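You operate a simulated robot arm through the tools that you are given. There is no shell and no other tool. Be economical: measure what you need, move in short steps, check, and stop when the job is done.

Carry out the task below with a simulated two-armed robot. There is one attempt and no reset: what you move stays moved.

## Task
Open the door left of the sink, fetch the straw carton from the top of the steel counter and set it on the shelf of the cupboard left of the sink and shut the left again. Then take the green striped carton on the upper shelf under the baskets and put it away on the top of the steel counter. What stands upright is to be set down upright.
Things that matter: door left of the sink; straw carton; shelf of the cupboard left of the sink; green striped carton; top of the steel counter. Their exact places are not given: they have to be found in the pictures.

The check looks at the end state, three seconds after you hand in, the way a careful person would. Anything else that was tipped, shoved, dropped, spilled or broken makes it a failure.

## Robot
Two 7-joint arms with two-finger parallel grippers on one trunk, on a base that drives. Base frame: it is fixed to the floor where the robot stands at the start and does not move with it; the origin is under the middle of the robot, x ahead of it, y to its left, z up. Lengths are in mm, angles in rad, forces in N, time in s.
The left shoulder is at the start at [50, 187, 985], the right one opposite. With the tool pointing down near the work surface each hand reaches from about 100 to 600 mm from the robot's upright axis, wherever it stands, measured 20 degrees to its own side. Places, roughly: door left of the sink [600, 100, 400]; shelf of the cupboard left of the sink [700, 400, 500]; top of the steel counter [-1100, -1100, 800]; straw carton [-500, -1250, 1000]; green striped carton [-500, -1250, 500]. Payload 3.43 kg a hand.
Tool frame (each hand has its own): the origin (TCP) lies between the finger pads and is the grasp point; the fingertips stand 30 mm ahead of it; z points along the fingers, y is the line along which they close. Largest opening 94 mm; finger width 28, thickness 10; the body of the gripper, 50 by 96 mm, starts 55 mm behind the TCP.
Orientation is that of the tool frame in the base frame, as a unit quaternion [w, x, y, z]. With the fingers straight down and closing along the base's y, the tool's x points along the base's -x, its y along +y and its z along -z.

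## Interface
- The arms move only by the tool nudge_tool. It takes "left_motion", "right_motion" or both (then of equal length, played together; a hand with none holds still); each is a list of rows, each a list of 7 numbers: the shift along the base's x, y, z in mm, then the turn, a rotation vector about the base's x, y, z in rad, then the finger opening in mm, from 0 to 94. In form: [[x, y, z, ax, ay, az, fingers], ...]. A call has 1 to 20 rows; each row shifts and turns the commanded pose from where the row before left it. A row lasts 0.2 s, in which the tool goes at most 50 mm and 0.15 rad; a call with a longer step from one row to the next is refused whole, and so is a gripper value outside its range. Where a pose cannot be reached the arm comes as near as it can. A force on the tool above 40 N (or 10 N above the force at the start of the call, whichever is more), or a blocked arm, ends the call early, and 0.2 s more pass. The fingers move at their own pace (about 153 mm/s each) and stop on an object; they squeeze with about 40 N. The grip force told is the motor's: it shows also when the fingers shut on nothing. Time passes only in rows, and 0.2 s behind the last, so rows that do not move let the fingers close. The reply holds the time, the measured pose of the TCP, the force on the tool along the base axes, the opening and the grip force, in the units named above and with some noise.
- Cameras (640 x 400 px; columns grow to the right, rows downward): "scene" is now at [136.3, 9.9, 1129.8]; the picture's right is [0.13, -0.99, 0.00], its down [-0.72, -0.10, -0.69] and it looks along [0.68, 0.09, -0.73] (base axes); focal length 214 px, centre (320, 200). "left" rides on the left gripper at [76, -14, -103] in its tool frame; the picture's right is [0.18, 0.98, 0.00], its down [-0.75, 0.14, -0.64] and it looks along [-0.63, 0.12, 0.77] (tool axes); focal length 243 px, centre (320, 200). "right" rides on the right gripper at [76, 14, -102] in its tool frame; the picture's right is [-0.18, 0.98, 0.00], its down [-0.75, -0.14, -0.64] and it looks along [-0.63, -0.12, 0.77] (tool axes); focal length 243 px, centre (320, 200).
- grab_frame(camera): a new picture of that camera. It takes no simulated time.
- raise_lower(by): slides the trunk up (or, below 0, down) by that many mm; the arms and the scene camera ride with it, the base frame stays. It gives what a move gives, with no picture.
- roll_base(legs): drives the robot by 1 to 6 legs, each [ahead, left, turn to the left] in mm, mm and rad, along the robot's own axes; the way and the turn of a leg run together, so that a leg with both is an arc; at most 1500 mm and 3.142 rad a leg. The arms and the cameras ride along, it lands a little off, and it stops where it bumps. It gives what a move gives.
- aim_head(pan, tilt): turns the head with the scene camera to pan (to the left, within 1.396 rad either way) and tilt (down, from -0.506 to 1.204), counted from straight ahead of the robot. It gives what a move gives.
- pixel_to_xyz(camera, pixels): there is no depth. For up to 12 entries [column, row, z] of the newest picture of that camera ("zoom" is the newest enlarged one), the place [x, y] in the base frame at which the ray of that pixel passes the height z, good to about 3 mm. It takes no simulated time.
- inspect(camera, box): a new picture of the part [left, top, right, bottom] of that camera's present view, enlarged. It takes no simulated time.
- sign_off(): hands the job in; it is judged then, once.

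Keep the steps short. Do not move on a guess: measure, check each grasp and each placing, and mend mistakes. In all there are 110 turns and 92 pictures (those below and enlarged ones count). Leave the grippers open and the arms clear of the work at the hand-in unless told otherwise, and finish with a single line.

The tools are called after "Call:" as name(argument=value, ...) on one line, values as JSON. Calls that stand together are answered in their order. nudge_tool: Moves the arms, as the interface text tells. Its arguments: {"type":"object","properties":{"left_motion":{"type":"array"},"right_motion":{"type":"array"}},"required":[]} The other tools are called the same way: raise_lower (by) slides the trunk up or down; roll_base (legs) drives the base; aim_head (pan, tilt) turns the head that bears the scene camera; grab_frame (camera) takes a picture; pixel_to_xyz (camera, pixels) gives the place at which the rays of pixels pass given heights; inspect (camera, box) takes an enlarged picture of a part of a camera's view; sign_off () hands the job in.

At the start:

```text
time: 0.0
left_position: [371.2, 156.9, 999.6]
left_tool_rot: [0.0, -0.001, 1.0, -0.001]
left_contact_force: [0.9, 0.4, 0.9]
left_finger_gap: 94.0
left_gripper_force: 0.0
right_position: [536.1, -214.1, 736.5]
right_tool_rot: [0.0, 0.0, 1.0, 0.0]
right_contact_force: [-0.4, 0.2, 0.0]
right_finger_gap: 94.0
right_gripper_force: 0.0
trunk travel left (down, up): [-200.0, 232.0]
robot x, y, heading: [-0.9, 0.3, 0.002]
head pan, tilt: [0.134, 0.813]
```

scene: 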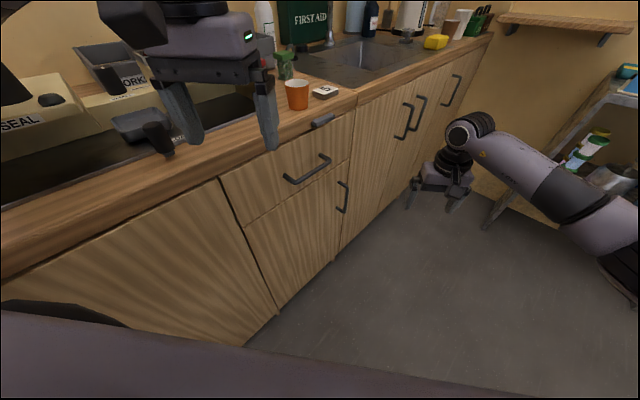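
right: 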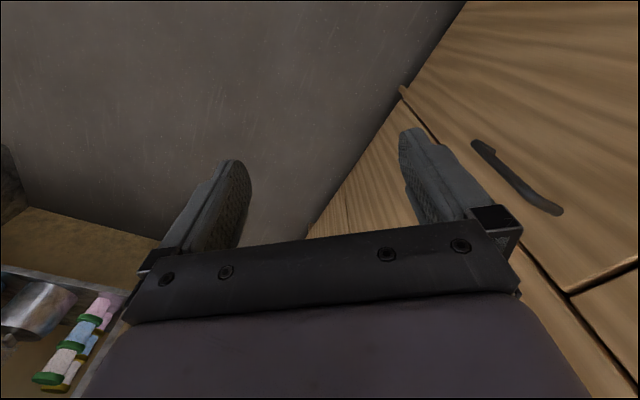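
left: 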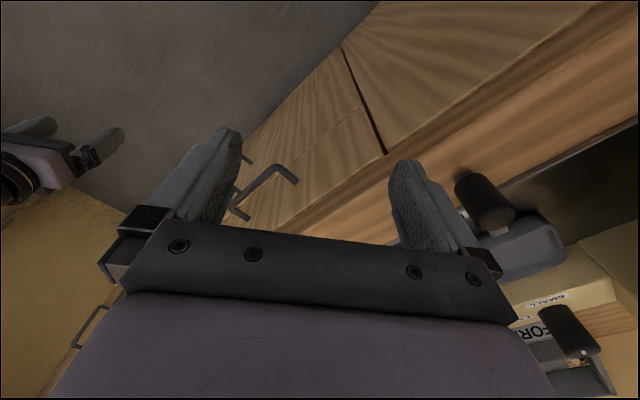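

I start by looking around: first ahead with less tilt, to see the cupboards and sink.

Call:
aim_head(pan=0.3, tilt=0.6)

Call:
grab_frame(camera="scene")

Call:
aim_head(pan=-1.39, tilt=0.4)

Call:
grab_frame(camera="scene")

```text
time: 0.7
left_position: [372.1, 157.1, 1001.1]
left_tool_rot: [0.0, -0.001, 1.0, -0.001]
left_contact_force: [0.9, -0.4, -0.3]
left_finger_gap: 94.0
left_gripper_force: 0.1
right_position: [536.3, -214.6, 736.5]
right_tool_rot: [0.0, 0.001, 1.0, 0.001]
right_contact_force: [-0.9, 0.5, -0.1]
right_finger_gap: 94.0
right_gripper_force: 0.0
trunk travel left (down, up): [-200.0, 232.0]
robot x, y, heading: [-2.4, -0.1, -0.004]
head pan, tilt: [0.3, 0.6]
```

```text
88 pictures are left
```

scene: 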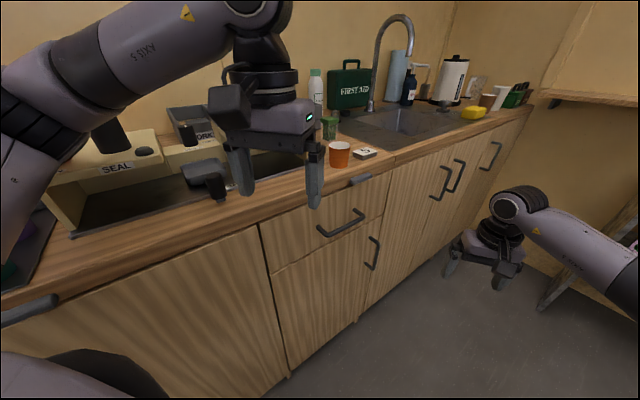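

```text
time: 2.5
left_position: [372.1, 157.0, 1000.2]
left_tool_rot: [0.0, -0.001, 1.0, -0.001]
left_contact_force: [0.0, 0.3, 0.0]
left_finger_gap: 93.7
left_gripper_force: 0.1
right_position: [536.9, -214.9, 737.5]
right_tool_rot: [0.0, -0.001, 1.0, -0.001]
right_contact_force: [-0.2, 0.3, -0.1]
right_finger_gap: 94.1
right_gripper_force: 0.1
trunk travel left (down, up): [-200.0, 232.0]
robot x, y, heading: [-0.5, 1.9, 0.003]
head pan, tilt: [-1.389, 0.4]
```

```text
87 pictures are left
```

scene: 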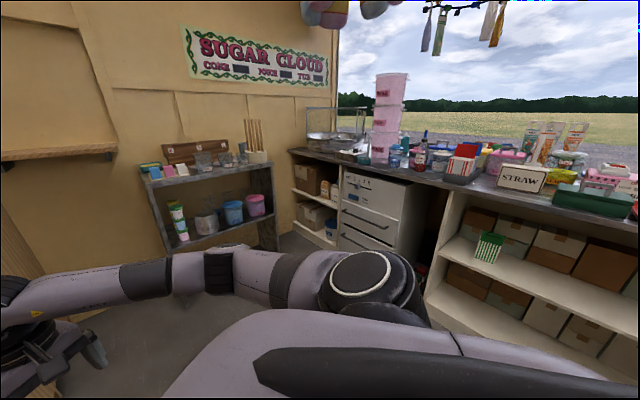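

The STRAW box is at (522,178) on the counter, and the green striped carton is at (487,247) on the shelf below. Next I look further left at the cupboard doors.

Call:
aim_head(pan=0.9, tilt=0.8)

Call:
grab_frame(camera="scene")

Call:
aim_head(pan=0.15, tilt=0.8)

Call:
inspect(camera="scene", box=[150, 50, 470, 250])

Call:
pixel_to_xyz(camera="zoom", pixels=[[100, 260, 900], [320, 200, 900], [320, 130, 900]])

```text
time: 4.6
left_position: [372.6, 157.4, 999.3]
left_tool_rot: [0.0, -0.001, 1.0, -0.001]
left_contact_force: [0.0, -0.1, 0.2]
left_finger_gap: 93.8
left_gripper_force: 0.0
right_position: [537.6, -214.8, 737.8]
right_tool_rot: [0.0, 0.0, 1.0, 0.001]
right_contact_force: [0.0, 1.0, 0.5]
right_finger_gap: 94.0
right_gripper_force: 0.1
trunk travel left (down, up): [-200.0, 232.0]
robot x, y, heading: [-1.7, -1.5, 0.003]
head pan, tilt: [0.901, 0.799]
```

```text
86 pictures are left
```

scene: 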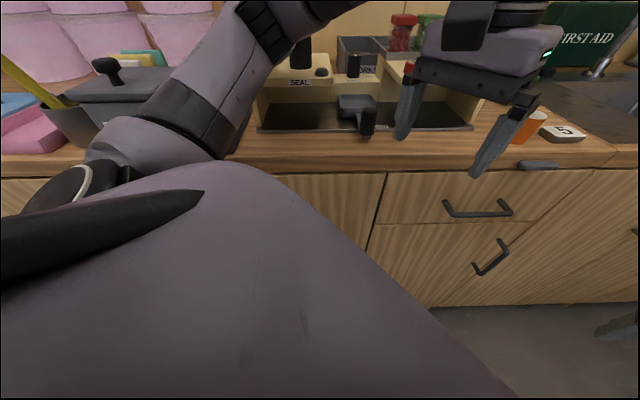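

```text
time: 5.7
left_position: [371.5, 157.3, 999.1]
left_tool_rot: [0.0, -0.001, 1.0, -0.001]
left_contact_force: [-0.1, 0.8, 0.2]
left_finger_gap: 94.3
left_gripper_force: 0.0
right_position: [537.7, -214.1, 736.2]
right_tool_rot: [0.0, 0.0, 1.0, 0.0]
right_contact_force: [0.0, 0.3, -0.5]
right_finger_gap: 94.2
right_gripper_force: 0.1
trunk travel left (down, up): [-200.0, 232.0]
robot x, y, heading: [0.0, -2.4, 0.003]
head pan, tilt: [0.15, 0.799]
```

```text
2.00 times, centred on (310, 150) of scene
```

zoom: 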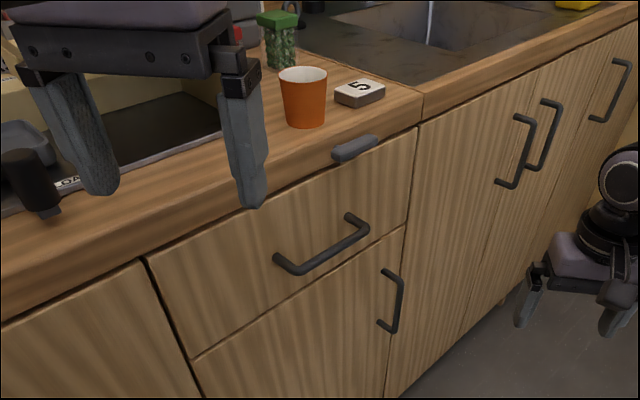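

```text
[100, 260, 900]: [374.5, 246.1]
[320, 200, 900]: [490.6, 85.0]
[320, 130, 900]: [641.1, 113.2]
```

Door under the drawer with a vertical handle at zoom (393,300), hinge on its left. I measure by parallax: read rays now, then raise the trunk and read again.

Call:
pixel_to_xyz(camera="zoom", pixels=[[383, 272, 500], [383, 272, 700], [388, 328, 500], [388, 328, 700], [190, 357, 500], [190, 357, 700], [418, 125, 700], [418, 125, 900], [147, 258, 700], [147, 258, 900], [521, 118, 700], [521, 118, 500]])

Call:
raise_lower(by=200)

Call:
inspect(camera="scene", box=[150, 100, 470, 300])

```text
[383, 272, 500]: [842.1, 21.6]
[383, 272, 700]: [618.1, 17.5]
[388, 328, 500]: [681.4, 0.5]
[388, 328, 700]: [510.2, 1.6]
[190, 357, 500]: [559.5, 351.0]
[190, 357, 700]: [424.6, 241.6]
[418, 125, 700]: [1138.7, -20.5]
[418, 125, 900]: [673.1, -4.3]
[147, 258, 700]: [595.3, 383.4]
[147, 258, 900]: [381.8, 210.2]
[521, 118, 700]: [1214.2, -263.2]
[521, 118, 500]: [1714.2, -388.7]
```

```text
time: 7.9
left_position: [371.4, 156.4, 1199.9]
left_tool_rot: [-0.001, -0.001, 1.0, -0.001]
left_contact_force: [-0.1, 0.2, -0.4]
left_finger_gap: 93.8
left_gripper_force: 0.0
right_position: [537.5, -213.6, 937.7]
right_tool_rot: [0.0, 0.0, 1.0, 0.0]
right_contact_force: [-0.6, 0.3, -0.1]
right_finger_gap: 94.1
right_gripper_force: 0.0
trunk travel left (down, up): [-400.0, 32.0]
robot x, y, heading: [0.6, 1.1, -0.002]
head pan, tilt: [0.15, 0.799]
```

```text
2.00 times, centred on (310, 200) of scene
```

zoom: 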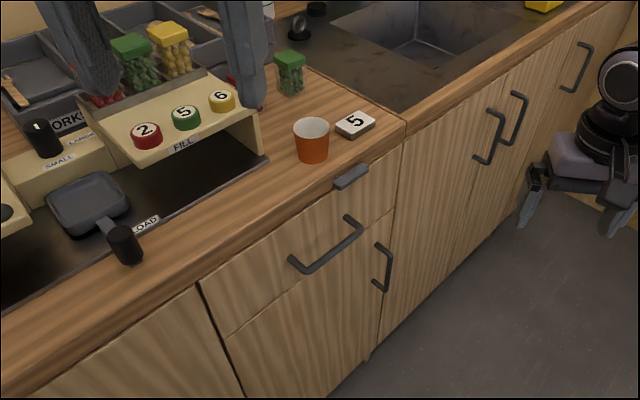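

Call:
pixel_to_xyz(camera="zoom", pixels=[[377, 244, 500], [377, 244, 700], [381, 288, 500], [381, 288, 700], [227, 337, 500], [227, 337, 700], [404, 132, 700], [404, 132, 900], [197, 283, 700], [197, 283, 900], [366, 360, 0], [366, 360, 100]])

```text
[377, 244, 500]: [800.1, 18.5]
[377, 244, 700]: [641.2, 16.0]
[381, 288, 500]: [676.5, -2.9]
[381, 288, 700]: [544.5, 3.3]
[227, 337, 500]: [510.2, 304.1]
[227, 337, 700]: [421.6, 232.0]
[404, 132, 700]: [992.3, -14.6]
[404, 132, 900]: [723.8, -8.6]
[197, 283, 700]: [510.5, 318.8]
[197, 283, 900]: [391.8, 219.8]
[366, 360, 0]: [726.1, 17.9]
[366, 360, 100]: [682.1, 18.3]
```

The door face is about 400 wide, from roughly (404,228) to (731,-6), facing heading ≈0.95. I'll look at the floor space on the right before driving.

Call:
aim_head(pan=-0.8, tilt=0.7)

Call:
grab_frame(camera="scene")

Call:
aim_head(pan=-1.39, tilt=0.7)

Call:
grab_frame(camera="scene")

Call:
pixel_to_xyz(camera="scene", pixels=[[320, 100, 0], [320, 150, 0], [320, 200, 0], [500, 150, 0], [150, 150, 0], [600, 200, 0]])

```text
time: 9.1
left_position: [371.1, 157.1, 1200.4]
left_tool_rot: [0.0, -0.001, 1.0, -0.001]
left_contact_force: [-0.4, 0.0, -0.3]
left_finger_gap: 93.9
left_gripper_force: 0.0
right_position: [536.5, -215.3, 936.2]
right_tool_rot: [0.001, 0.0, 1.0, 0.001]
right_contact_force: [0.0, -0.6, 0.3]
right_finger_gap: 94.1
right_gripper_force: 0.1
trunk travel left (down, up): [-400.0, 32.0]
robot x, y, heading: [1.1, 2.0, -0.0]
head pan, tilt: [-0.799, 0.7]
```

```text
83 pictures are left
```

scene: 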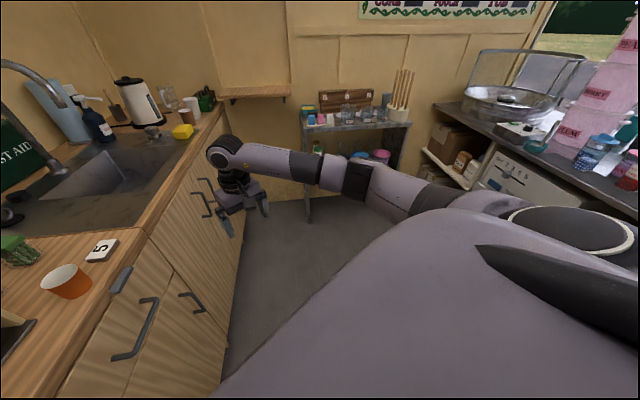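

```text
time: 10.1
left_position: [371.2, 157.5, 1200.7]
left_tool_rot: [0.0, -0.001, 1.0, -0.001]
left_contact_force: [0.2, 0.4, 0.7]
left_finger_gap: 94.0
left_gripper_force: 0.0
right_position: [536.8, -215.1, 937.0]
right_tool_rot: [0.0, 0.0, 1.0, 0.0]
right_contact_force: [-0.1, -0.2, 0.0]
right_finger_gap: 93.9
right_gripper_force: 0.0
trunk travel left (down, up): [-400.0, 32.0]
robot x, y, heading: [3.0, 0.3, -0.004]
head pan, tilt: [-1.389, 0.7]
```

```text
82 pictures are left
```

scene: 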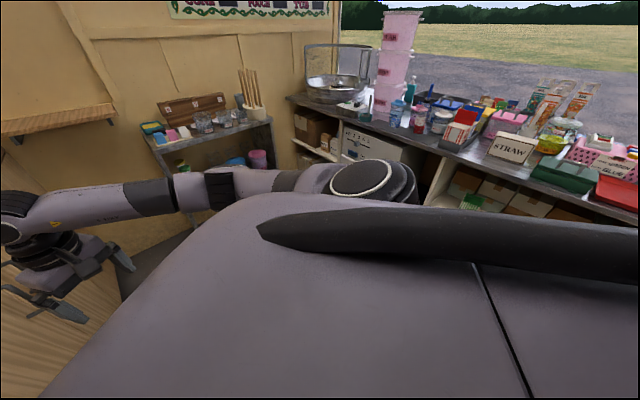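

```text
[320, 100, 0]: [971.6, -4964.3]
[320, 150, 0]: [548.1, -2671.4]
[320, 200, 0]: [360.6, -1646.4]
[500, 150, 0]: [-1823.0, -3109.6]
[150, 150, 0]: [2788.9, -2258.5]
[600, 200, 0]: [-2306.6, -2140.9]
```

Call:
pixel_to_xyz(camera="scene", pixels=[[292, 100, 850], [430, 147, 850], [530, 185, 850], [620, 215, 850], [145, 140, 800], [272, 122, 800], [515, 148, 900], [462, 200, 500]])

```text
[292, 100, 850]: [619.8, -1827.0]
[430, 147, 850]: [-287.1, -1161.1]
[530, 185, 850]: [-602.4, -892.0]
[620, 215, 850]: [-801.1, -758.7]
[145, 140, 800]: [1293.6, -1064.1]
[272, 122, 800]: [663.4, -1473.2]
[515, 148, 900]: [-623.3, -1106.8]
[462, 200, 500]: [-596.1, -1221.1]
```

The corridor runs along (0.8,-0.6), about 1500 wide, and the floor is free. I drive right, turn to face the kitchen, then strafe right and go slightly forward.

Call:
roll_base(legs=[[0, -522, 0], [0, 0, 0.927], [100, -323, 0]])

Call:
aim_head(pan=0.2, tilt=0.85)

Call:
grab_frame(camera="scene")

```text
time: 17.4
left_position: [410.4, -257.4, 1200.1]
left_tool_rot: [0.0, -0.445, 0.895, 0.0]
left_contact_force: [0.0, 0.3, -0.3]
left_finger_gap: 93.9
left_gripper_force: 0.2
right_position: [807.3, -350.8, 937.2]
right_tool_rot: [0.001, -0.444, 0.896, 0.0]
right_contact_force: [-0.1, 0.3, 0.0]
right_finger_gap: 94.1
right_gripper_force: 0.1
trunk travel left (down, up): [-400.0, 32.0]
robot x, y, heading: [307.2, -645.9, 0.922]
head pan, tilt: [-1.389, 0.7]
```

```text
time: 19.0
left_position: [410.7, -257.8, 1200.0]
left_tool_rot: [0.0, -0.445, 0.895, -0.001]
left_contact_force: [0.7, -0.3, -0.2]
left_finger_gap: 94.3
left_gripper_force: 0.1
right_position: [805.6, -349.8, 937.7]
right_tool_rot: [0.0, -0.443, 0.896, 0.0]
right_contact_force: [0.8, 0.2, 1.1]
right_finger_gap: 94.0
right_gripper_force: 0.0
trunk travel left (down, up): [-400.0, 32.0]
robot x, y, heading: [311.6, -646.3, 0.924]
head pan, tilt: [0.201, 0.85]
```

```text
81 pictures are left
```

scene: 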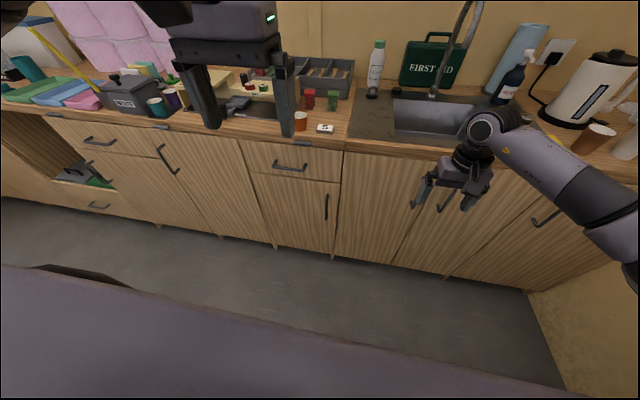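

Clear view: the door under the drawer, handle at (326,207). I zoom for precise rays, then lower the trunk 300 and repeat.

Call:
inspect(camera="scene", box=[220, 120, 380, 270])

```text
2.67 times, centred on (300, 195) of scene
```

zoom: 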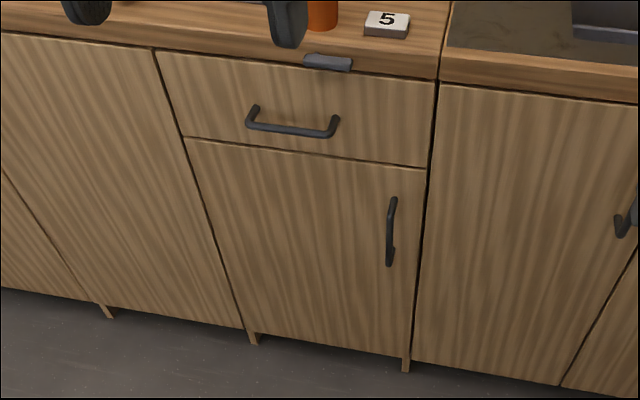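

Call:
pixel_to_xyz(camera="zoom", pixels=[[393, 198, 500], [393, 198, 700], [389, 264, 500], [389, 264, 700], [184, 136, 500], [184, 136, 700], [427, 167, 500], [427, 167, 700], [245, 332, 0], [245, 332, 300], [411, 357, 0], [411, 357, 300]])

Call:
raise_lower(by=-300)

Call:
inspect(camera="scene", box=[220, 60, 380, 210])

```text
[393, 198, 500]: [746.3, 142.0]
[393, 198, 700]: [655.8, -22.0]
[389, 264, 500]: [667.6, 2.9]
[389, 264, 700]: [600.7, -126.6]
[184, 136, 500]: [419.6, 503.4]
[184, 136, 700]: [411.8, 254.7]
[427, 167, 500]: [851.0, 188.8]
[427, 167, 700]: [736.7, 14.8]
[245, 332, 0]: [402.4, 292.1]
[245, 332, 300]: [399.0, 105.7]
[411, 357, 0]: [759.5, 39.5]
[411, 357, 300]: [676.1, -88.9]
```

```text
time: 22.0
left_position: [410.6, -256.5, 900.6]
left_tool_rot: [-0.001, -0.446, 0.895, -0.001]
left_contact_force: [-0.4, -0.2, 0.3]
left_finger_gap: 94.0
left_gripper_force: 0.1
right_position: [805.6, -351.6, 637.1]
right_tool_rot: [0.0, -0.444, 0.896, 0.0]
right_contact_force: [-0.1, -0.3, 0.6]
right_finger_gap: 93.8
right_gripper_force: 0.0
trunk travel left (down, up): [-100.0, 332.0]
robot x, y, heading: [311.4, -646.4, 0.921]
head pan, tilt: [0.201, 0.85]
```

```text
2.67 times, centred on (300, 135) of scene
```

zoom: 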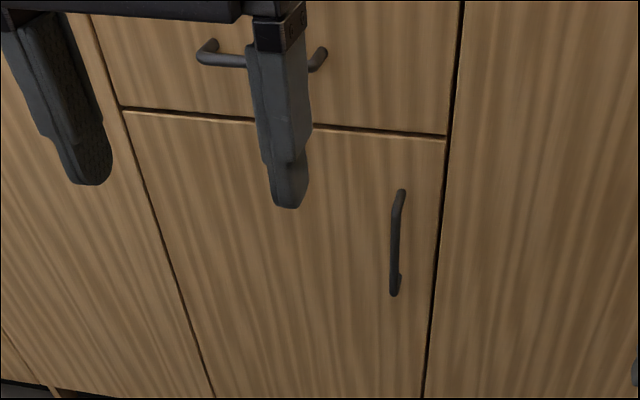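

Call:
pixel_to_xyz(camera="zoom", pixels=[[402, 190, 500], [402, 190, 700], [395, 294, 500], [395, 294, 700], [122, 109, 500], [122, 109, 700], [445, 137, 500], [445, 137, 700], [397, 245, 500], [397, 245, 700]])

```text
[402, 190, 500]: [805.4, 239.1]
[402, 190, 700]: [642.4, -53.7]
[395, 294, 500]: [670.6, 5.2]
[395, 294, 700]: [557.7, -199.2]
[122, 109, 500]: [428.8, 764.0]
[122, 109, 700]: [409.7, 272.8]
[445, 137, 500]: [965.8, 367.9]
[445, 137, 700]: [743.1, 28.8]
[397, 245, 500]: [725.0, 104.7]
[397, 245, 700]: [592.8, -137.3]
```

Measured: door face N≈438 (N along (0.6,0.8)), hinge U≈186, right edge U≈581, handle bar at xy≈(667,0), z 515–650. Now I turn the left tool horizontal toward the door and draw the right hand back.

Call:
nudge_tool(left_motion=[[3.8, -2.8, -29, 0.1137, -0.0864, 0, 94], [3.8, -2.8, -29, 0.1137, -0.0864, 0, 94], [3.8, -2.8, -29, 0.1137, -0.0864, 0, 94], [3.8, -2.8, -29, 0.1137, -0.0864, 0, 94], [3.8, -2.8, -29, 0.1137, -0.0864, 0, 94], [3.8, -2.8, -29, 0.1137, -0.0864, 0, 94], [3.8, -2.8, -29, 0.1137, -0.0864, 0, 94], [3.8, -2.8, -29, 0.1137, -0.0864, 0, 94], [3.8, -2.8, -29, 0.1137, -0.0864, 0, 94], [3.8, -2.8, -29, 0.1137, -0.0864, 0, 94], [3.8, -2.8, -29, 0.1137, -0.0864, 0, 94]], right_motion=[[-9, -12, 0, 0, 0, 0, 94], [-9, -12, 0, 0, 0, 0, 94], [-9, -12, 0, 0, 0, 0, 94], [-9, -12, 0, 0, 0, 0, 94], [-9, -12, 0, 0, 0, 0, 94], [-9, -12, 0, 0, 0, 0, 94], [-9, -12, 0, 0, 0, 0, 94], [-9, -12, 0, 0, 0, 0, 94], [-9, -12, 0, 0, 0, 0, 94], [-9, -12, 0, 0, 0, 0, 94], [-9, -12, 0, 0, 0, 0, 94]])

```text
time: 24.4
left_position: [536.9, -296.2, 636.0]
left_tool_rot: [0.631, -0.317, 0.635, 0.314]
left_contact_force: [0.9, 0.5, 0.0]
left_finger_gap: 93.9
left_gripper_force: 0.1
left hand out of reach, approached as far as the arm can: row 9, 10, 11
right_position: [705.9, -482.1, 639.5]
right_tool_rot: [0.0, -0.444, 0.896, 0.001]
right_contact_force: [-0.1, -0.2, 0.1]
right_finger_gap: 93.8
right_gripper_force: 0.0
trunk travel left (down, up): [-100.0, 332.0]
robot x, y, heading: [310.2, -651.2, 0.925]
head pan, tilt: [0.201, 0.85]
```

The horizontal pose is out of reach so near the body, so I extend ahead.

Call:
nudge_tool(left_motion=[[24, 32, 0, 0, 0, 0, 94], [24, 32, 0, 0, 0, 0, 94], [24, 32, 0, 0, 0, 0, 94], [24, 32, 0, 0, 0, 0, 94], [0, 0, 0, 0, 0, 0, 94]])

Call:
grab_frame(camera="scene")

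```text
time: 25.6
left_position: [650.9, -196.0, 667.9]
left_tool_rot: [0.632, -0.317, 0.634, 0.314]
left_contact_force: [0.8, 0.2, -0.1]
left_finger_gap: 94.2
left_gripper_force: 0.1
left hand out of reach, approached as far as the arm can: row 1, 2, 3, 4
right_position: [706.1, -482.2, 638.3]
right_tool_rot: [0.0, -0.443, 0.896, 0.0]
right_contact_force: [0.0, 0.1, 0.8]
right_finger_gap: 93.9
right_gripper_force: 0.1
trunk travel left (down, up): [-100.0, 332.0]
robot x, y, heading: [311.0, -646.8, 0.917]
head pan, tilt: [0.201, 0.85]
```

```text
78 pictures are left
```

scene: 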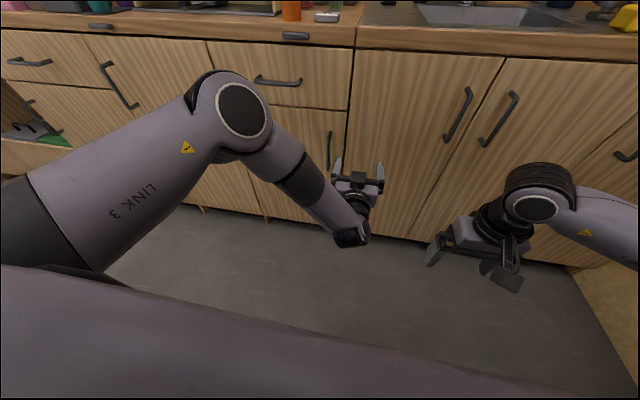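

Call:
nudge_tool(left_motion=[[-20, 15, -21, 0, 0, 0, 94], [-20, 15, -21, 0, 0, 0, 94], [-20, 15, -21, 0, 0, 0, 94], [-20, 15, -21, 0, 0, 0, 94], [0, 0, 0, 0, 0, 0, 94]])

```text
time: 26.8
left_position: [627.1, -208.2, 668.4]
left_tool_rot: [0.632, -0.317, 0.634, 0.314]
left_contact_force: [-1.2, 0.1, 0.0]
left_finger_gap: 94.2
left_gripper_force: 0.1
left hand out of reach, approached as far as the arm can: row 1, 2, 3, 4
right_position: [705.4, -482.1, 639.0]
right_tool_rot: [-0.001, -0.444, 0.896, 0.0]
right_contact_force: [0.1, -0.1, 0.6]
right_finger_gap: 94.0
right_gripper_force: 0.1
trunk travel left (down, up): [-100.0, 332.0]
robot x, y, heading: [310.7, -648.5, 0.918]
head pan, tilt: [0.201, 0.85]
```

A joint limit keeps z at 668, so I lower the trunk 85 instead and shift by the base.

Call:
raise_lower(by=-85)

Call:
roll_base(legs=[[80, 93, 0]])

Call:
grab_frame(camera="scene")

Call:
grab_frame(camera="left")

```text
time: 28.0
left_position: [627.7, -208.4, 583.7]
left_tool_rot: [0.632, -0.316, 0.635, 0.313]
left_contact_force: [-0.5, 1.4, -0.1]
left_finger_gap: 93.8
left_gripper_force: 0.0
right_position: [705.5, -482.4, 553.5]
right_tool_rot: [-0.001, -0.445, 0.896, 0.001]
right_contact_force: [-0.5, -0.4, 0.7]
right_finger_gap: 94.0
right_gripper_force: 0.1
trunk travel left (down, up): [-15.0, 417.0]
robot x, y, heading: [308.3, -651.1, 0.92]
head pan, tilt: [0.201, 0.85]
```

```text
time: 29.3
left_position: [601.6, -89.9, 582.5]
left_tool_rot: [0.631, -0.318, 0.633, 0.315]
left_contact_force: [0.0, -0.5, -0.2]
left_finger_gap: 94.2
left_gripper_force: 0.0
right_position: [681.6, -363.5, 554.6]
right_tool_rot: [0.0, -0.446, 0.895, 0.001]
right_contact_force: [-0.9, 0.1, -0.5]
right_finger_gap: 94.1
right_gripper_force: 0.1
trunk travel left (down, up): [-15.0, 417.0]
robot x, y, heading: [287.6, -528.1, 0.927]
head pan, tilt: [0.201, 0.85]
```

```text
77 pictures are left
```

scene: 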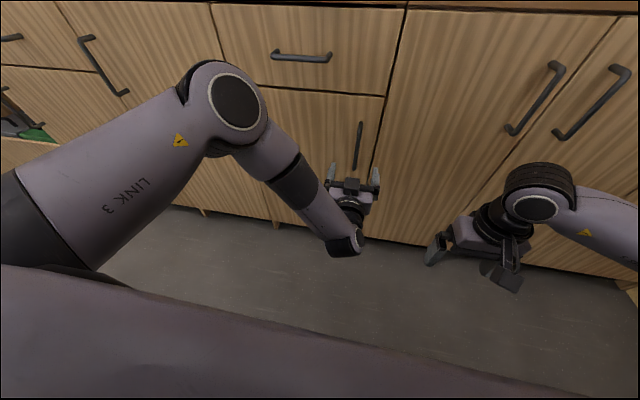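

```text
76 pictures are left
```

left: 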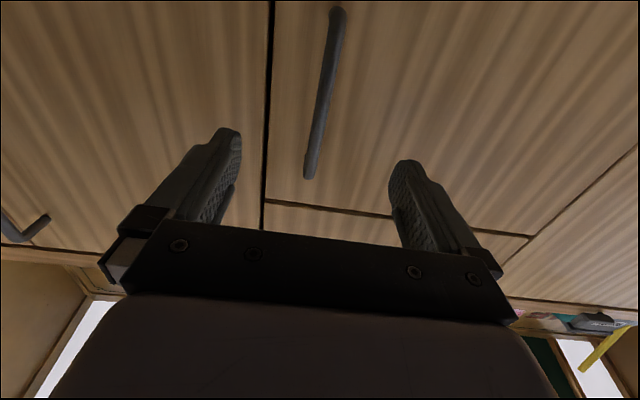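

The handle (column ≈320) is centred between the fingers. I advance about 108 mm to N≈397 with the base, then check.

Call:
roll_base(legs=[[106, 0, 0]])

Call:
grab_frame(camera="left")

```text
time: 30.4
left_position: [666.3, -6.4, 582.8]
left_tool_rot: [0.631, -0.318, 0.634, 0.315]
left_contact_force: [-0.1, 0.0, -0.2]
left_finger_gap: 94.0
left_gripper_force: 0.0
right_position: [744.5, -280.6, 553.7]
right_tool_rot: [0.0, -0.445, 0.896, 0.0]
right_contact_force: [0.2, 0.0, 0.6]
right_finger_gap: 93.9
right_gripper_force: 0.0
trunk travel left (down, up): [-15.0, 417.0]
robot x, y, heading: [352.1, -444.6, 0.925]
head pan, tilt: [0.201, 0.85]
```

```text
75 pictures are left
```

left: 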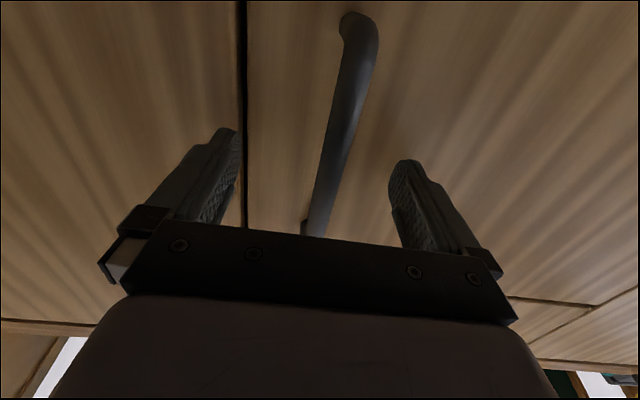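

The bar is between the fingers, so I close.

Call:
nudge_tool(left_motion=[[0, 0, 0, 0, 0, 0, 0], [0, 0, 0, 0, 0, 0, 0], [0, 0, 0, 0, 0, 0, 0]])

```text
time: 31.2
left_position: [664.4, -4.4, 583.1]
left_tool_rot: [0.631, -0.318, 0.633, 0.316]
left_contact_force: [-12.4, 4.3, -0.4]
left_finger_gap: 16.1
left_gripper_force: 44.9
right_position: [745.2, -280.4, 553.3]
right_tool_rot: [0.0, -0.443, 0.896, 0.0]
right_contact_force: [0.2, -0.3, 0.5]
right_finger_gap: 94.3
right_gripper_force: 0.0
trunk travel left (down, up): [-15.0, 417.0]
robot x, y, heading: [346.6, -448.2, 0.92]
head pan, tilt: [0.201, 0.85]
```

Gripped (gap 16). I drive the base along an arc about the hinge to pull the door open by about 0.36 rad.

Call:
roll_base(legs=[[-43, 70, -0.12], [-43, 70, -0.12], [-43, 70, -0.12]])

Call:
grab_frame(camera="scene")

```text
time: 33.6
left_position: [567.8, -80.5, 583.2]
left_tool_rot: [0.678, -0.196, 0.681, 0.194]
left_contact_force: [-4.9, 9.1, -0.9]
left_finger_gap: 16.4
left_gripper_force: 44.5
right_position: [543.8, -364.3, 553.7]
right_tool_rot: [-0.001, -0.275, 0.961, 0.0]
right_contact_force: [-0.5, -0.4, -0.1]
right_finger_gap: 93.9
right_gripper_force: 0.0
trunk travel left (down, up): [-15.0, 417.0]
robot x, y, heading: [113.6, -379.9, 0.555]
head pan, tilt: [0.201, 0.85]
```

```text
74 pictures are left
```

scene: 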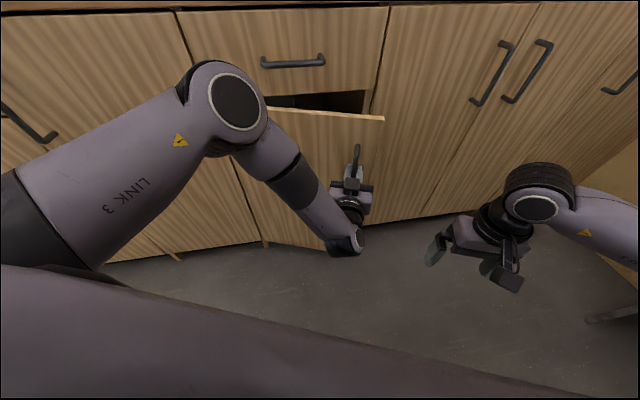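

The door opens well. I continue the arc by 0.48 rad.

Call:
roll_base(legs=[[-43, 70, -0.12], [-43, 70, -0.12], [-43, 70, -0.12], [-43, 70, -0.12]])

Call:
grab_frame(camera="scene")

```text
time: 36.0
left_position: [459.0, -117.4, 582.5]
left_tool_rot: [0.701, -0.08, 0.704, 0.077]
left_contact_force: [0.5, -1.0, 2.0]
left_finger_gap: 16.4
left_gripper_force: 44.9
right_position: [347.0, -372.3, 554.7]
right_tool_rot: [0.0, -0.118, 0.993, 0.0]
right_contact_force: [-0.5, 1.2, 0.4]
right_finger_gap: 93.9
right_gripper_force: 0.1
trunk travel left (down, up): [-15.0, 417.0]
robot x, y, heading: [-62.5, -251.9, 0.235]
head pan, tilt: [0.201, 0.85]
stopped in leg 3: the force on the tool passed its limit (the readings are from after the stop); the commanded pose is now the measured one
```

```text
73 pictures are left
```

scene: 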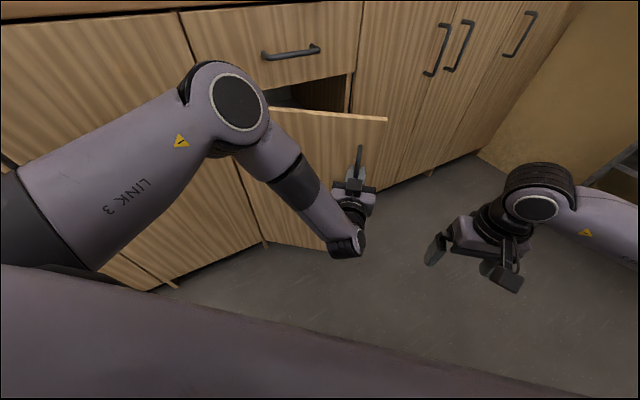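

The door is open about 40°. I release, back off, and come round to face the kitchen, to push it further open from inside.

Call:
nudge_tool(left_motion=[[0, 0, 0, 0, 0, 0, 94], [0, 0, 0, 0, 0, 0, 94], [0, 0, 0, 0, 0, 0, 94]])

Call:
roll_base(legs=[[-230, 0, 0], [408, -493, 0], [0, 0, 0.69]])

Call:
grab_frame(camera="scene")

```text
time: 36.8
left_position: [459.3, -117.6, 583.4]
left_tool_rot: [0.7, -0.08, 0.705, 0.076]
left_contact_force: [0.5, 0.8, -0.2]
left_finger_gap: 94.1
left_gripper_force: 0.1
right_position: [347.1, -371.6, 553.8]
right_tool_rot: [0.0, -0.117, 0.993, 0.0]
right_contact_force: [-0.6, 0.5, -0.1]
right_finger_gap: 93.8
right_gripper_force: 0.0
trunk travel left (down, up): [-15.0, 417.0]
robot x, y, heading: [-57.4, -248.3, 0.236]
head pan, tilt: [0.201, 0.85]
```

```text
time: 43.5
left_position: [552.4, -237.4, 582.8]
left_tool_rot: [0.636, -0.309, 0.639, 0.304]
left_contact_force: [0.4, 0.8, 0.3]
left_finger_gap: 94.1
left_gripper_force: 0.0
right_position: [626.9, -506.3, 554.2]
right_tool_rot: [0.0, -0.441, 0.898, 0.0]
right_contact_force: [0.1, -1.2, -0.1]
right_finger_gap: 93.7
right_gripper_force: 0.1
trunk travel left (down, up): [-15.0, 417.0]
robot x, y, heading: [228.1, -672.5, 0.916]
head pan, tilt: [0.201, 0.85]
```

```text
72 pictures are left
```

scene: 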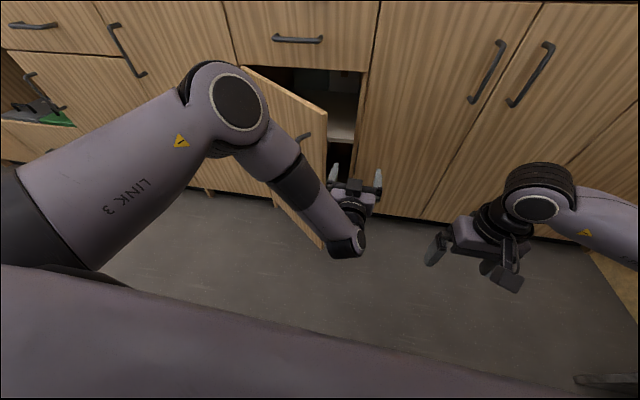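

The door edge is left of the hand, with the shelf visible inside. I close the fingers, go forward 80, then strafe left to push the door open from inside.

Call:
nudge_tool(left_motion=[[0, 0, 0, 0, 0, 0, 10], [0, 0, 0, 0, 0, 0, 10], [0, 0, 0, 0, 0, 0, 10]])

Call:
roll_base(legs=[[80, 0, 0.01], [0, 200, 0]])

Call:
grab_frame(camera="scene")

```text
time: 44.3
left_position: [553.5, -237.8, 582.7]
left_tool_rot: [0.635, -0.31, 0.639, 0.303]
left_contact_force: [0.2, 0.0, -0.3]
left_finger_gap: 9.9
left_gripper_force: 0.0
right_position: [626.7, -507.4, 553.6]
right_tool_rot: [0.0, -0.44, 0.898, 0.0]
right_contact_force: [0.1, -0.4, 0.3]
right_finger_gap: 94.0
right_gripper_force: 0.0
trunk travel left (down, up): [-15.0, 417.0]
robot x, y, heading: [227.4, -667.3, 0.91]
head pan, tilt: [0.201, 0.85]
```

```text
time: 46.1
left_position: [535.1, -137.6, 581.5]
left_tool_rot: [0.639, -0.3, 0.647, 0.288]
left_contact_force: [1.9, -8.2, 3.1]
left_finger_gap: 6.0
left_gripper_force: 0.0
right_position: [602.1, -386.0, 554.8]
right_tool_rot: [0.001, -0.445, 0.896, 0.0]
right_contact_force: [-0.2, 0.0, -0.9]
right_finger_gap: 93.8
right_gripper_force: 0.0
trunk travel left (down, up): [-15.0, 417.0]
robot x, y, heading: [208.2, -548.4, 0.918]
head pan, tilt: [0.201, 0.85]
stopped in leg 2: the force on the tool passed its limit (the readings are from after the stop); the commanded pose is now the measured one
```

```text
71 pictures are left
```

scene: 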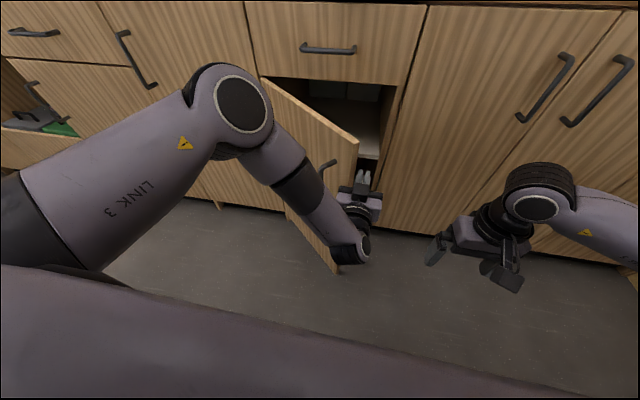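

The gripper body met the door's end edge because it wasn't far enough in. I move right 50 and extend the arm further ahead.

Call:
roll_base(legs=[[0, -60, 0]])

Call:
nudge_tool(left_motion=[[18, 24, 0, 0, 0, 0, 0], [18, 24, 0, 0, 0, 0, 0], [18, 24, 0, 0, 0, 0, 0], [18, 24, 0, 0, 0, 0, 0], [0, 0, 0, 0, 0, 0, 0]])

```text
time: 47.1
left_position: [581.9, -171.9, 580.9]
left_tool_rot: [0.637, -0.304, 0.646, 0.29]
left_contact_force: [0.3, 0.3, -0.2]
left_finger_gap: 9.9
left_gripper_force: 0.2
right_position: [650.1, -421.9, 553.7]
right_tool_rot: [0.0, -0.446, 0.895, 0.0]
right_contact_force: [0.8, 0.0, 0.4]
right_finger_gap: 93.9
right_gripper_force: 0.0
trunk travel left (down, up): [-15.0, 417.0]
robot x, y, heading: [253.8, -588.3, 0.92]
head pan, tilt: [0.201, 0.85]
```

```text
time: 48.3
left_position: [663.7, -95.0, 602.9]
left_tool_rot: [0.635, -0.306, 0.647, 0.292]
left_contact_force: [-0.1, 0.4, 0.2]
left_finger_gap: 0.0
left_gripper_force: 33.0
left hand out of reach, approached as far as the arm can: row 1, 2, 3, 4
right_position: [649.4, -422.2, 553.1]
right_tool_rot: [0.0, -0.444, 0.896, 0.0]
right_contact_force: [-0.1, -0.1, 0.6]
right_finger_gap: 93.9
right_gripper_force: 0.1
trunk travel left (down, up): [-15.0, 417.0]
robot x, y, heading: [255.1, -585.0, 0.923]
head pan, tilt: [0.201, 0.85]
```

Extended to N≈322. Now I strafe left.

Call:
roll_base(legs=[[0, 180, 0]])

Call:
grab_frame(camera="scene")

```text
time: 49.3
left_position: [616.3, -66.9, 601.4]
left_tool_rot: [0.636, -0.304, 0.65, 0.283]
left_contact_force: [-0.2, -0.6, 0.2]
left_finger_gap: 0.0
left_gripper_force: 32.6
right_position: [598.9, -381.4, 552.5]
right_tool_rot: [0.0, -0.443, 0.896, 0.0]
right_contact_force: [-0.4, 0.4, -0.7]
right_finger_gap: 94.0
right_gripper_force: 0.0
trunk travel left (down, up): [-15.0, 417.0]
robot x, y, heading: [201.3, -546.3, 0.919]
head pan, tilt: [0.201, 0.85]
stopped in leg 1: the robot was blocked; the commanded pose is now the measured one
```

```text
70 pictures are left
```

scene: 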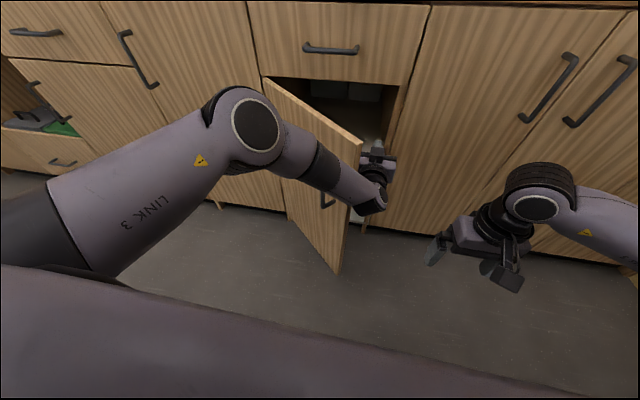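

The left forearm blocks against the door corner. Better: retreat, fold the left arm away, and push with the right hand's fingers pointing down.

Call:
roll_base(legs=[[0, -100, 0], [-150, 0, 0]])

Call:
nudge_tool(left_motion=[[-15, -20, 27, -0.1137, 0.0864, 0, 90], [-15, -20, 27, -0.1137, 0.0864, 0, 90], [-15, -20, 27, -0.1137, 0.0864, 0, 90], [-15, -20, 27, -0.1137, 0.0864, 0, 90], [-15, -20, 27, -0.1137, 0.0864, 0, 90], [-15, -20, 27, -0.1137, 0.0864, 0, 90], [-15, -20, 27, -0.1137, 0.0864, 0, 90], [-15, -20, 27, -0.1137, 0.0864, 0, 90], [-15, -20, 27, -0.1137, 0.0864, 0, 90], [-15, -20, 27, -0.1137, 0.0864, 0, 90], [-15, -20, 27, -0.1137, 0.0864, 0, 90]], right_motion=[[0, 0, 9, 0, 0, 0, 0], [0, 0, 9, 0, 0, 0, 0], [0, 0, 9, 0, 0, 0, 0], [0, 0, 9, 0, 0, 0, 0], [0, 0, 9, 0, 0, 0, 0], [0, 0, 9, 0, 0, 0, 0], [0, 0, 9, 0, 0, 0, 0], [0, 0, 9, 0, 0, 0, 0], [0, 0, 9, 0, 0, 0, 0], [0, 0, 9, 0, 0, 0, 0], [0, 0, 9, 0, 0, 0, 0]])

Call:
grab_frame(camera="scene")

```text
time: 51.5
left_position: [604.7, -249.1, 601.9]
left_tool_rot: [0.636, -0.304, 0.651, 0.283]
left_contact_force: [-0.4, 0.0, -1.0]
left_finger_gap: 0.0
left_gripper_force: 32.7
right_position: [586.3, -565.2, 553.2]
right_tool_rot: [-0.001, -0.445, 0.895, -0.001]
right_contact_force: [-0.3, -0.1, 0.4]
right_finger_gap: 93.9
right_gripper_force: 0.0
trunk travel left (down, up): [-15.0, 417.0]
robot x, y, heading: [189.4, -729.4, 0.921]
head pan, tilt: [0.201, 0.85]
```

```text
time: 53.9
left_position: [438.5, -470.1, 900.0]
left_tool_rot: [0.0, -0.45, 0.892, -0.036]
left_contact_force: [-0.3, 0.7, -0.3]
left_finger_gap: 89.8
left_gripper_force: 0.1
right_position: [586.8, -565.7, 653.1]
right_tool_rot: [0.0, -0.445, 0.896, 0.001]
right_contact_force: [0.2, 0.0, -0.6]
right_finger_gap: 0.0
right_gripper_force: 32.9
trunk travel left (down, up): [-15.0, 417.0]
robot x, y, heading: [189.7, -729.6, 0.92]
head pan, tilt: [0.201, 0.85]
```

```text
69 pictures are left
```

scene: 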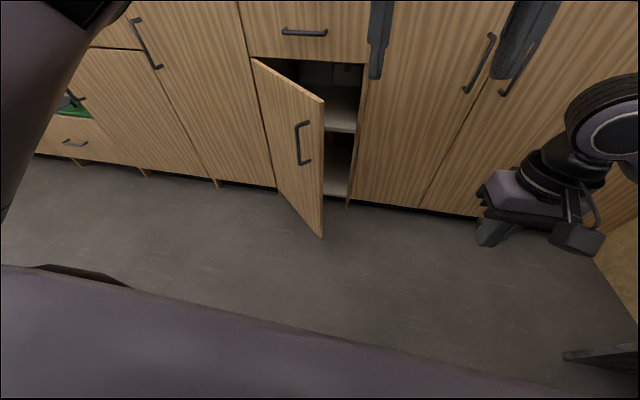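

Clear view of the partly open door. I place the right hand inside the door edge: base ahead 210 and right 90, then extend the right arm.

Call:
roll_base(legs=[[210, -90, 0]])

Call:
nudge_tool(right_motion=[[4.7, 34, 2, 0, 0, 0, 0], [4.7, 34, 2, 0, 0, 0, 0], [4.7, 34, 2, 0, 0, 0, 0], [4.7, 34, 2, 0, 0, 0, 0], [4.7, 34, 2, 0, 0, 0, 0], [4.7, 34, 2, 0, 0, 0, 0], [0, 0, 0, 0, 0, 0, 0]])

Call:
grab_frame(camera="scene")

```text
time: 55.6
left_position: [636.6, -358.2, 900.2]
left_tool_rot: [0.002, -0.45, 0.893, -0.036]
left_contact_force: [0.0, 0.0, 0.2]
left_finger_gap: 90.3
left_gripper_force: 0.2
right_position: [784.4, -454.5, 653.5]
right_tool_rot: [-0.001, -0.443, 0.896, 0.001]
right_contact_force: [0.4, 0.0, -0.4]
right_finger_gap: 0.0
right_gripper_force: 32.7
trunk travel left (down, up): [-15.0, 417.0]
robot x, y, heading: [389.2, -617.2, 0.924]
head pan, tilt: [0.201, 0.85]
```

```text
time: 57.2
left_position: [637.1, -357.4, 900.7]
left_tool_rot: [0.001, -0.45, 0.892, -0.035]
left_contact_force: [-0.2, -0.4, -0.1]
left_finger_gap: 90.2
left_gripper_force: 0.2
right_position: [813.4, -248.2, 667.1]
right_tool_rot: [0.001, -0.444, 0.896, 0.001]
right_contact_force: [0.3, -0.1, -0.4]
right_finger_gap: 0.2
right_gripper_force: 32.6
trunk travel left (down, up): [-15.0, 417.0]
robot x, y, heading: [388.4, -619.9, 0.919]
head pan, tilt: [0.201, 0.85]
```

```text
68 pictures are left
```

scene: 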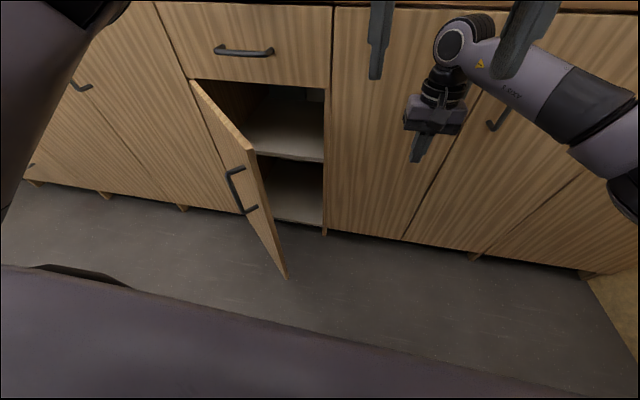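

The right hand is at U≈800, N≈290, inside the door line. I strafe left 400.

Call:
roll_base(legs=[[0, 400, 0]])

Call:
grab_frame(camera="scene")

```text
time: 59.7
left_position: [318.3, -114.7, 899.4]
left_tool_rot: [0.001, -0.449, 0.893, -0.035]
left_contact_force: [-0.4, -0.3, -0.2]
left_finger_gap: 90.1
left_gripper_force: 0.1
right_position: [495.8, -5.5, 667.2]
right_tool_rot: [0.0, -0.441, 0.897, 0.0]
right_contact_force: [0.1, 0.3, 0.1]
right_finger_gap: 0.1
right_gripper_force: 33.0
trunk travel left (down, up): [-15.0, 417.0]
robot x, y, heading: [69.6, -375.2, 0.913]
head pan, tilt: [0.201, 0.85]
```

```text
67 pictures are left
```

scene: 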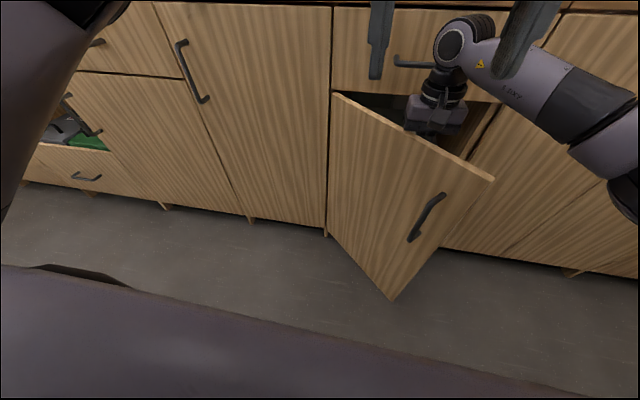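

The hand is behind the door, about to touch. I continue left by 180.

Call:
roll_base(legs=[[0, 100, 0], [0, 85, 0]])

Call:
grab_frame(camera="scene")

```text
time: 61.5
left_position: [187.4, -18.0, 899.0]
left_tool_rot: [0.001, -0.446, 0.894, -0.035]
left_contact_force: [-0.2, -0.2, -0.1]
left_finger_gap: 90.0
left_gripper_force: 0.1
right_position: [370.5, 86.3, 667.7]
right_tool_rot: [0.002, -0.435, 0.9, -0.005]
right_contact_force: [0.5, 0.3, 0.1]
right_finger_gap: 0.0
right_gripper_force: 32.9
trunk travel left (down, up): [-15.0, 417.0]
robot x, y, heading: [-61.4, -278.3, 0.914]
head pan, tilt: [0.201, 0.85]
stopped in leg 2: the robot was blocked; the commanded pose is now the measured one
```

```text
66 pictures are left
```

scene: 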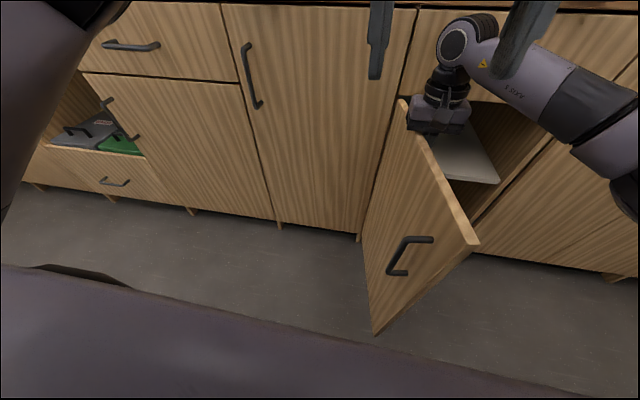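

Call:
pixel_to_xyz(camera="scene", pixels=[[478, 244, 715], [401, 99, 715], [375, 334, 130]])

```text
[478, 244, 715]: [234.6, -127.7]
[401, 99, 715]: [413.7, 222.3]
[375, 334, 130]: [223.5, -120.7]
```

The door is open about 80°; the base is now next to its tip. Backing straight out, the hand will slide along the inner face and open it a little further.

Call:
roll_base(legs=[[-150, 0, 0], [-200, 0, 0]])

Call:
grab_frame(camera="scene")

```text
time: 64.1
left_position: [-26.9, -293.0, 899.2]
left_tool_rot: [0.001, -0.448, 0.893, -0.036]
left_contact_force: [-0.4, 0.1, -0.3]
left_finger_gap: 90.1
left_gripper_force: 0.1
right_position: [156.9, -186.0, 666.9]
right_tool_rot: [0.001, -0.437, 0.899, -0.005]
right_contact_force: [-1.2, 0.7, 0.1]
right_finger_gap: 0.1
right_gripper_force: 33.5
trunk travel left (down, up): [-15.0, 417.0]
robot x, y, heading: [-277.2, -550.3, 0.914]
head pan, tilt: [0.201, 0.85]
```

```text
65 pictures are left
```

scene: 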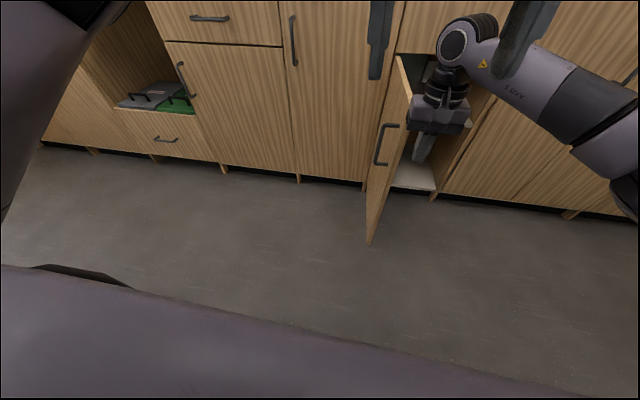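

The door is wide open. I fold the right arm back and up, then turn around to the serving counter and raise the trunk.

Call:
nudge_tool(right_motion=[[-15, -20, 23, 0, 0, 0, 60], [-15, -20, 23, 0, 0, 0, 60], [-15, -20, 23, 0, 0, 0, 60], [-15, -20, 23, 0, 0, 0, 60], [-15, -20, 23, 0, 0, 0, 90], [-15, -20, 23, 0, 0, 0, 90], [-15, -20, 23, 0, 0, 0, 90], [-15, -20, 23, 0, 0, 0, 90], [-15, -20, 23, 0, 0, 0, 90], [-15, -20, 23, 0, 0, 0, 90]])

Call:
roll_base(legs=[[30, 0, 0], [0, 0, -3.128]])

Call:
raise_lower(by=350)

Call:
aim_head(pan=0, tilt=0.75)

Call:
grab_frame(camera="scene")

```text
time: 65.2
left_position: [-30.2, -299.3, 905.5]
left_tool_rot: [0.0, -0.437, 0.898, -0.043]
left_contact_force: [-3.1, -0.5, 2.4]
left_finger_gap: 88.5
left_gripper_force: 0.0
right_position: [98.0, -272.2, 756.5]
right_tool_rot: [0.002, -0.429, 0.903, -0.011]
right_contact_force: [3.4, -0.4, -1.9]
right_finger_gap: 89.8
right_gripper_force: 0.0
trunk travel left (down, up): [-15.0, 417.0]
robot x, y, heading: [-276.6, -550.9, 0.917]
head pan, tilt: [0.201, 0.85]
stopped in row 5 (left hand): the force on the tool passed its limit (the readings are from after the stop); the commanded pose is now the measured one
```

```text
time: 73.3
left_position: [-494.9, -790.9, 905.5]
left_tool_rot: [-0.043, 0.89, 0.454, -0.002]
left_contact_force: [7.7, 5.8, 14.5]
left_finger_gap: 88.5
left_gripper_force: 0.0
right_position: [-620.2, -822.5, 755.2]
right_tool_rot: [-0.012, 0.896, 0.445, -0.002]
right_contact_force: [-7.4, -6.1, -14.1]
right_finger_gap: 89.9
right_gripper_force: 0.1
trunk travel left (down, up): [-15.0, 417.0]
robot x, y, heading: [-258.4, -524.7, -2.186]
head pan, tilt: [0.201, 0.85]
```

```text
time: 76.7
left_position: [-494.4, -791.6, 1255.8]
left_tool_rot: [-0.043, 0.89, 0.454, -0.002]
left_contact_force: [4.8, 1.7, 5.1]
left_finger_gap: 89.0
left_gripper_force: 0.1
right_position: [-620.7, -822.9, 1107.5]
right_tool_rot: [-0.011, 0.895, 0.445, -0.003]
right_contact_force: [-3.5, -1.9, -7.0]
right_finger_gap: 89.9
right_gripper_force: 0.0
trunk travel left (down, up): [-365.0, 67.0]
robot x, y, heading: [-258.4, -528.2, -2.189]
head pan, tilt: [0.201, 0.85]
```

```text
time: 77.4
left_position: [-494.4, -790.2, 1255.8]
left_tool_rot: [-0.043, 0.89, 0.454, -0.001]
left_contact_force: [4.4, 1.7, 6.3]
left_finger_gap: 88.9
left_gripper_force: 0.1
right_position: [-620.3, -823.1, 1107.0]
right_tool_rot: [-0.01, 0.896, 0.445, -0.003]
right_contact_force: [-5.1, -2.3, -7.3]
right_finger_gap: 90.2
right_gripper_force: 0.2
trunk travel left (down, up): [-365.0, 67.0]
robot x, y, heading: [-258.2, -532.5, -2.194]
head pan, tilt: [0.0, 0.75]
```

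```text
64 pictures are left
```

scene: 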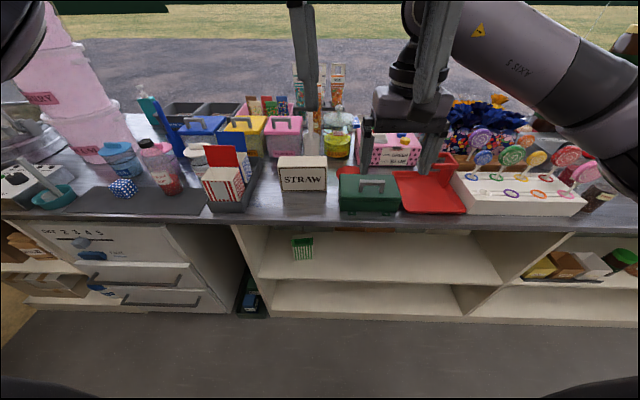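

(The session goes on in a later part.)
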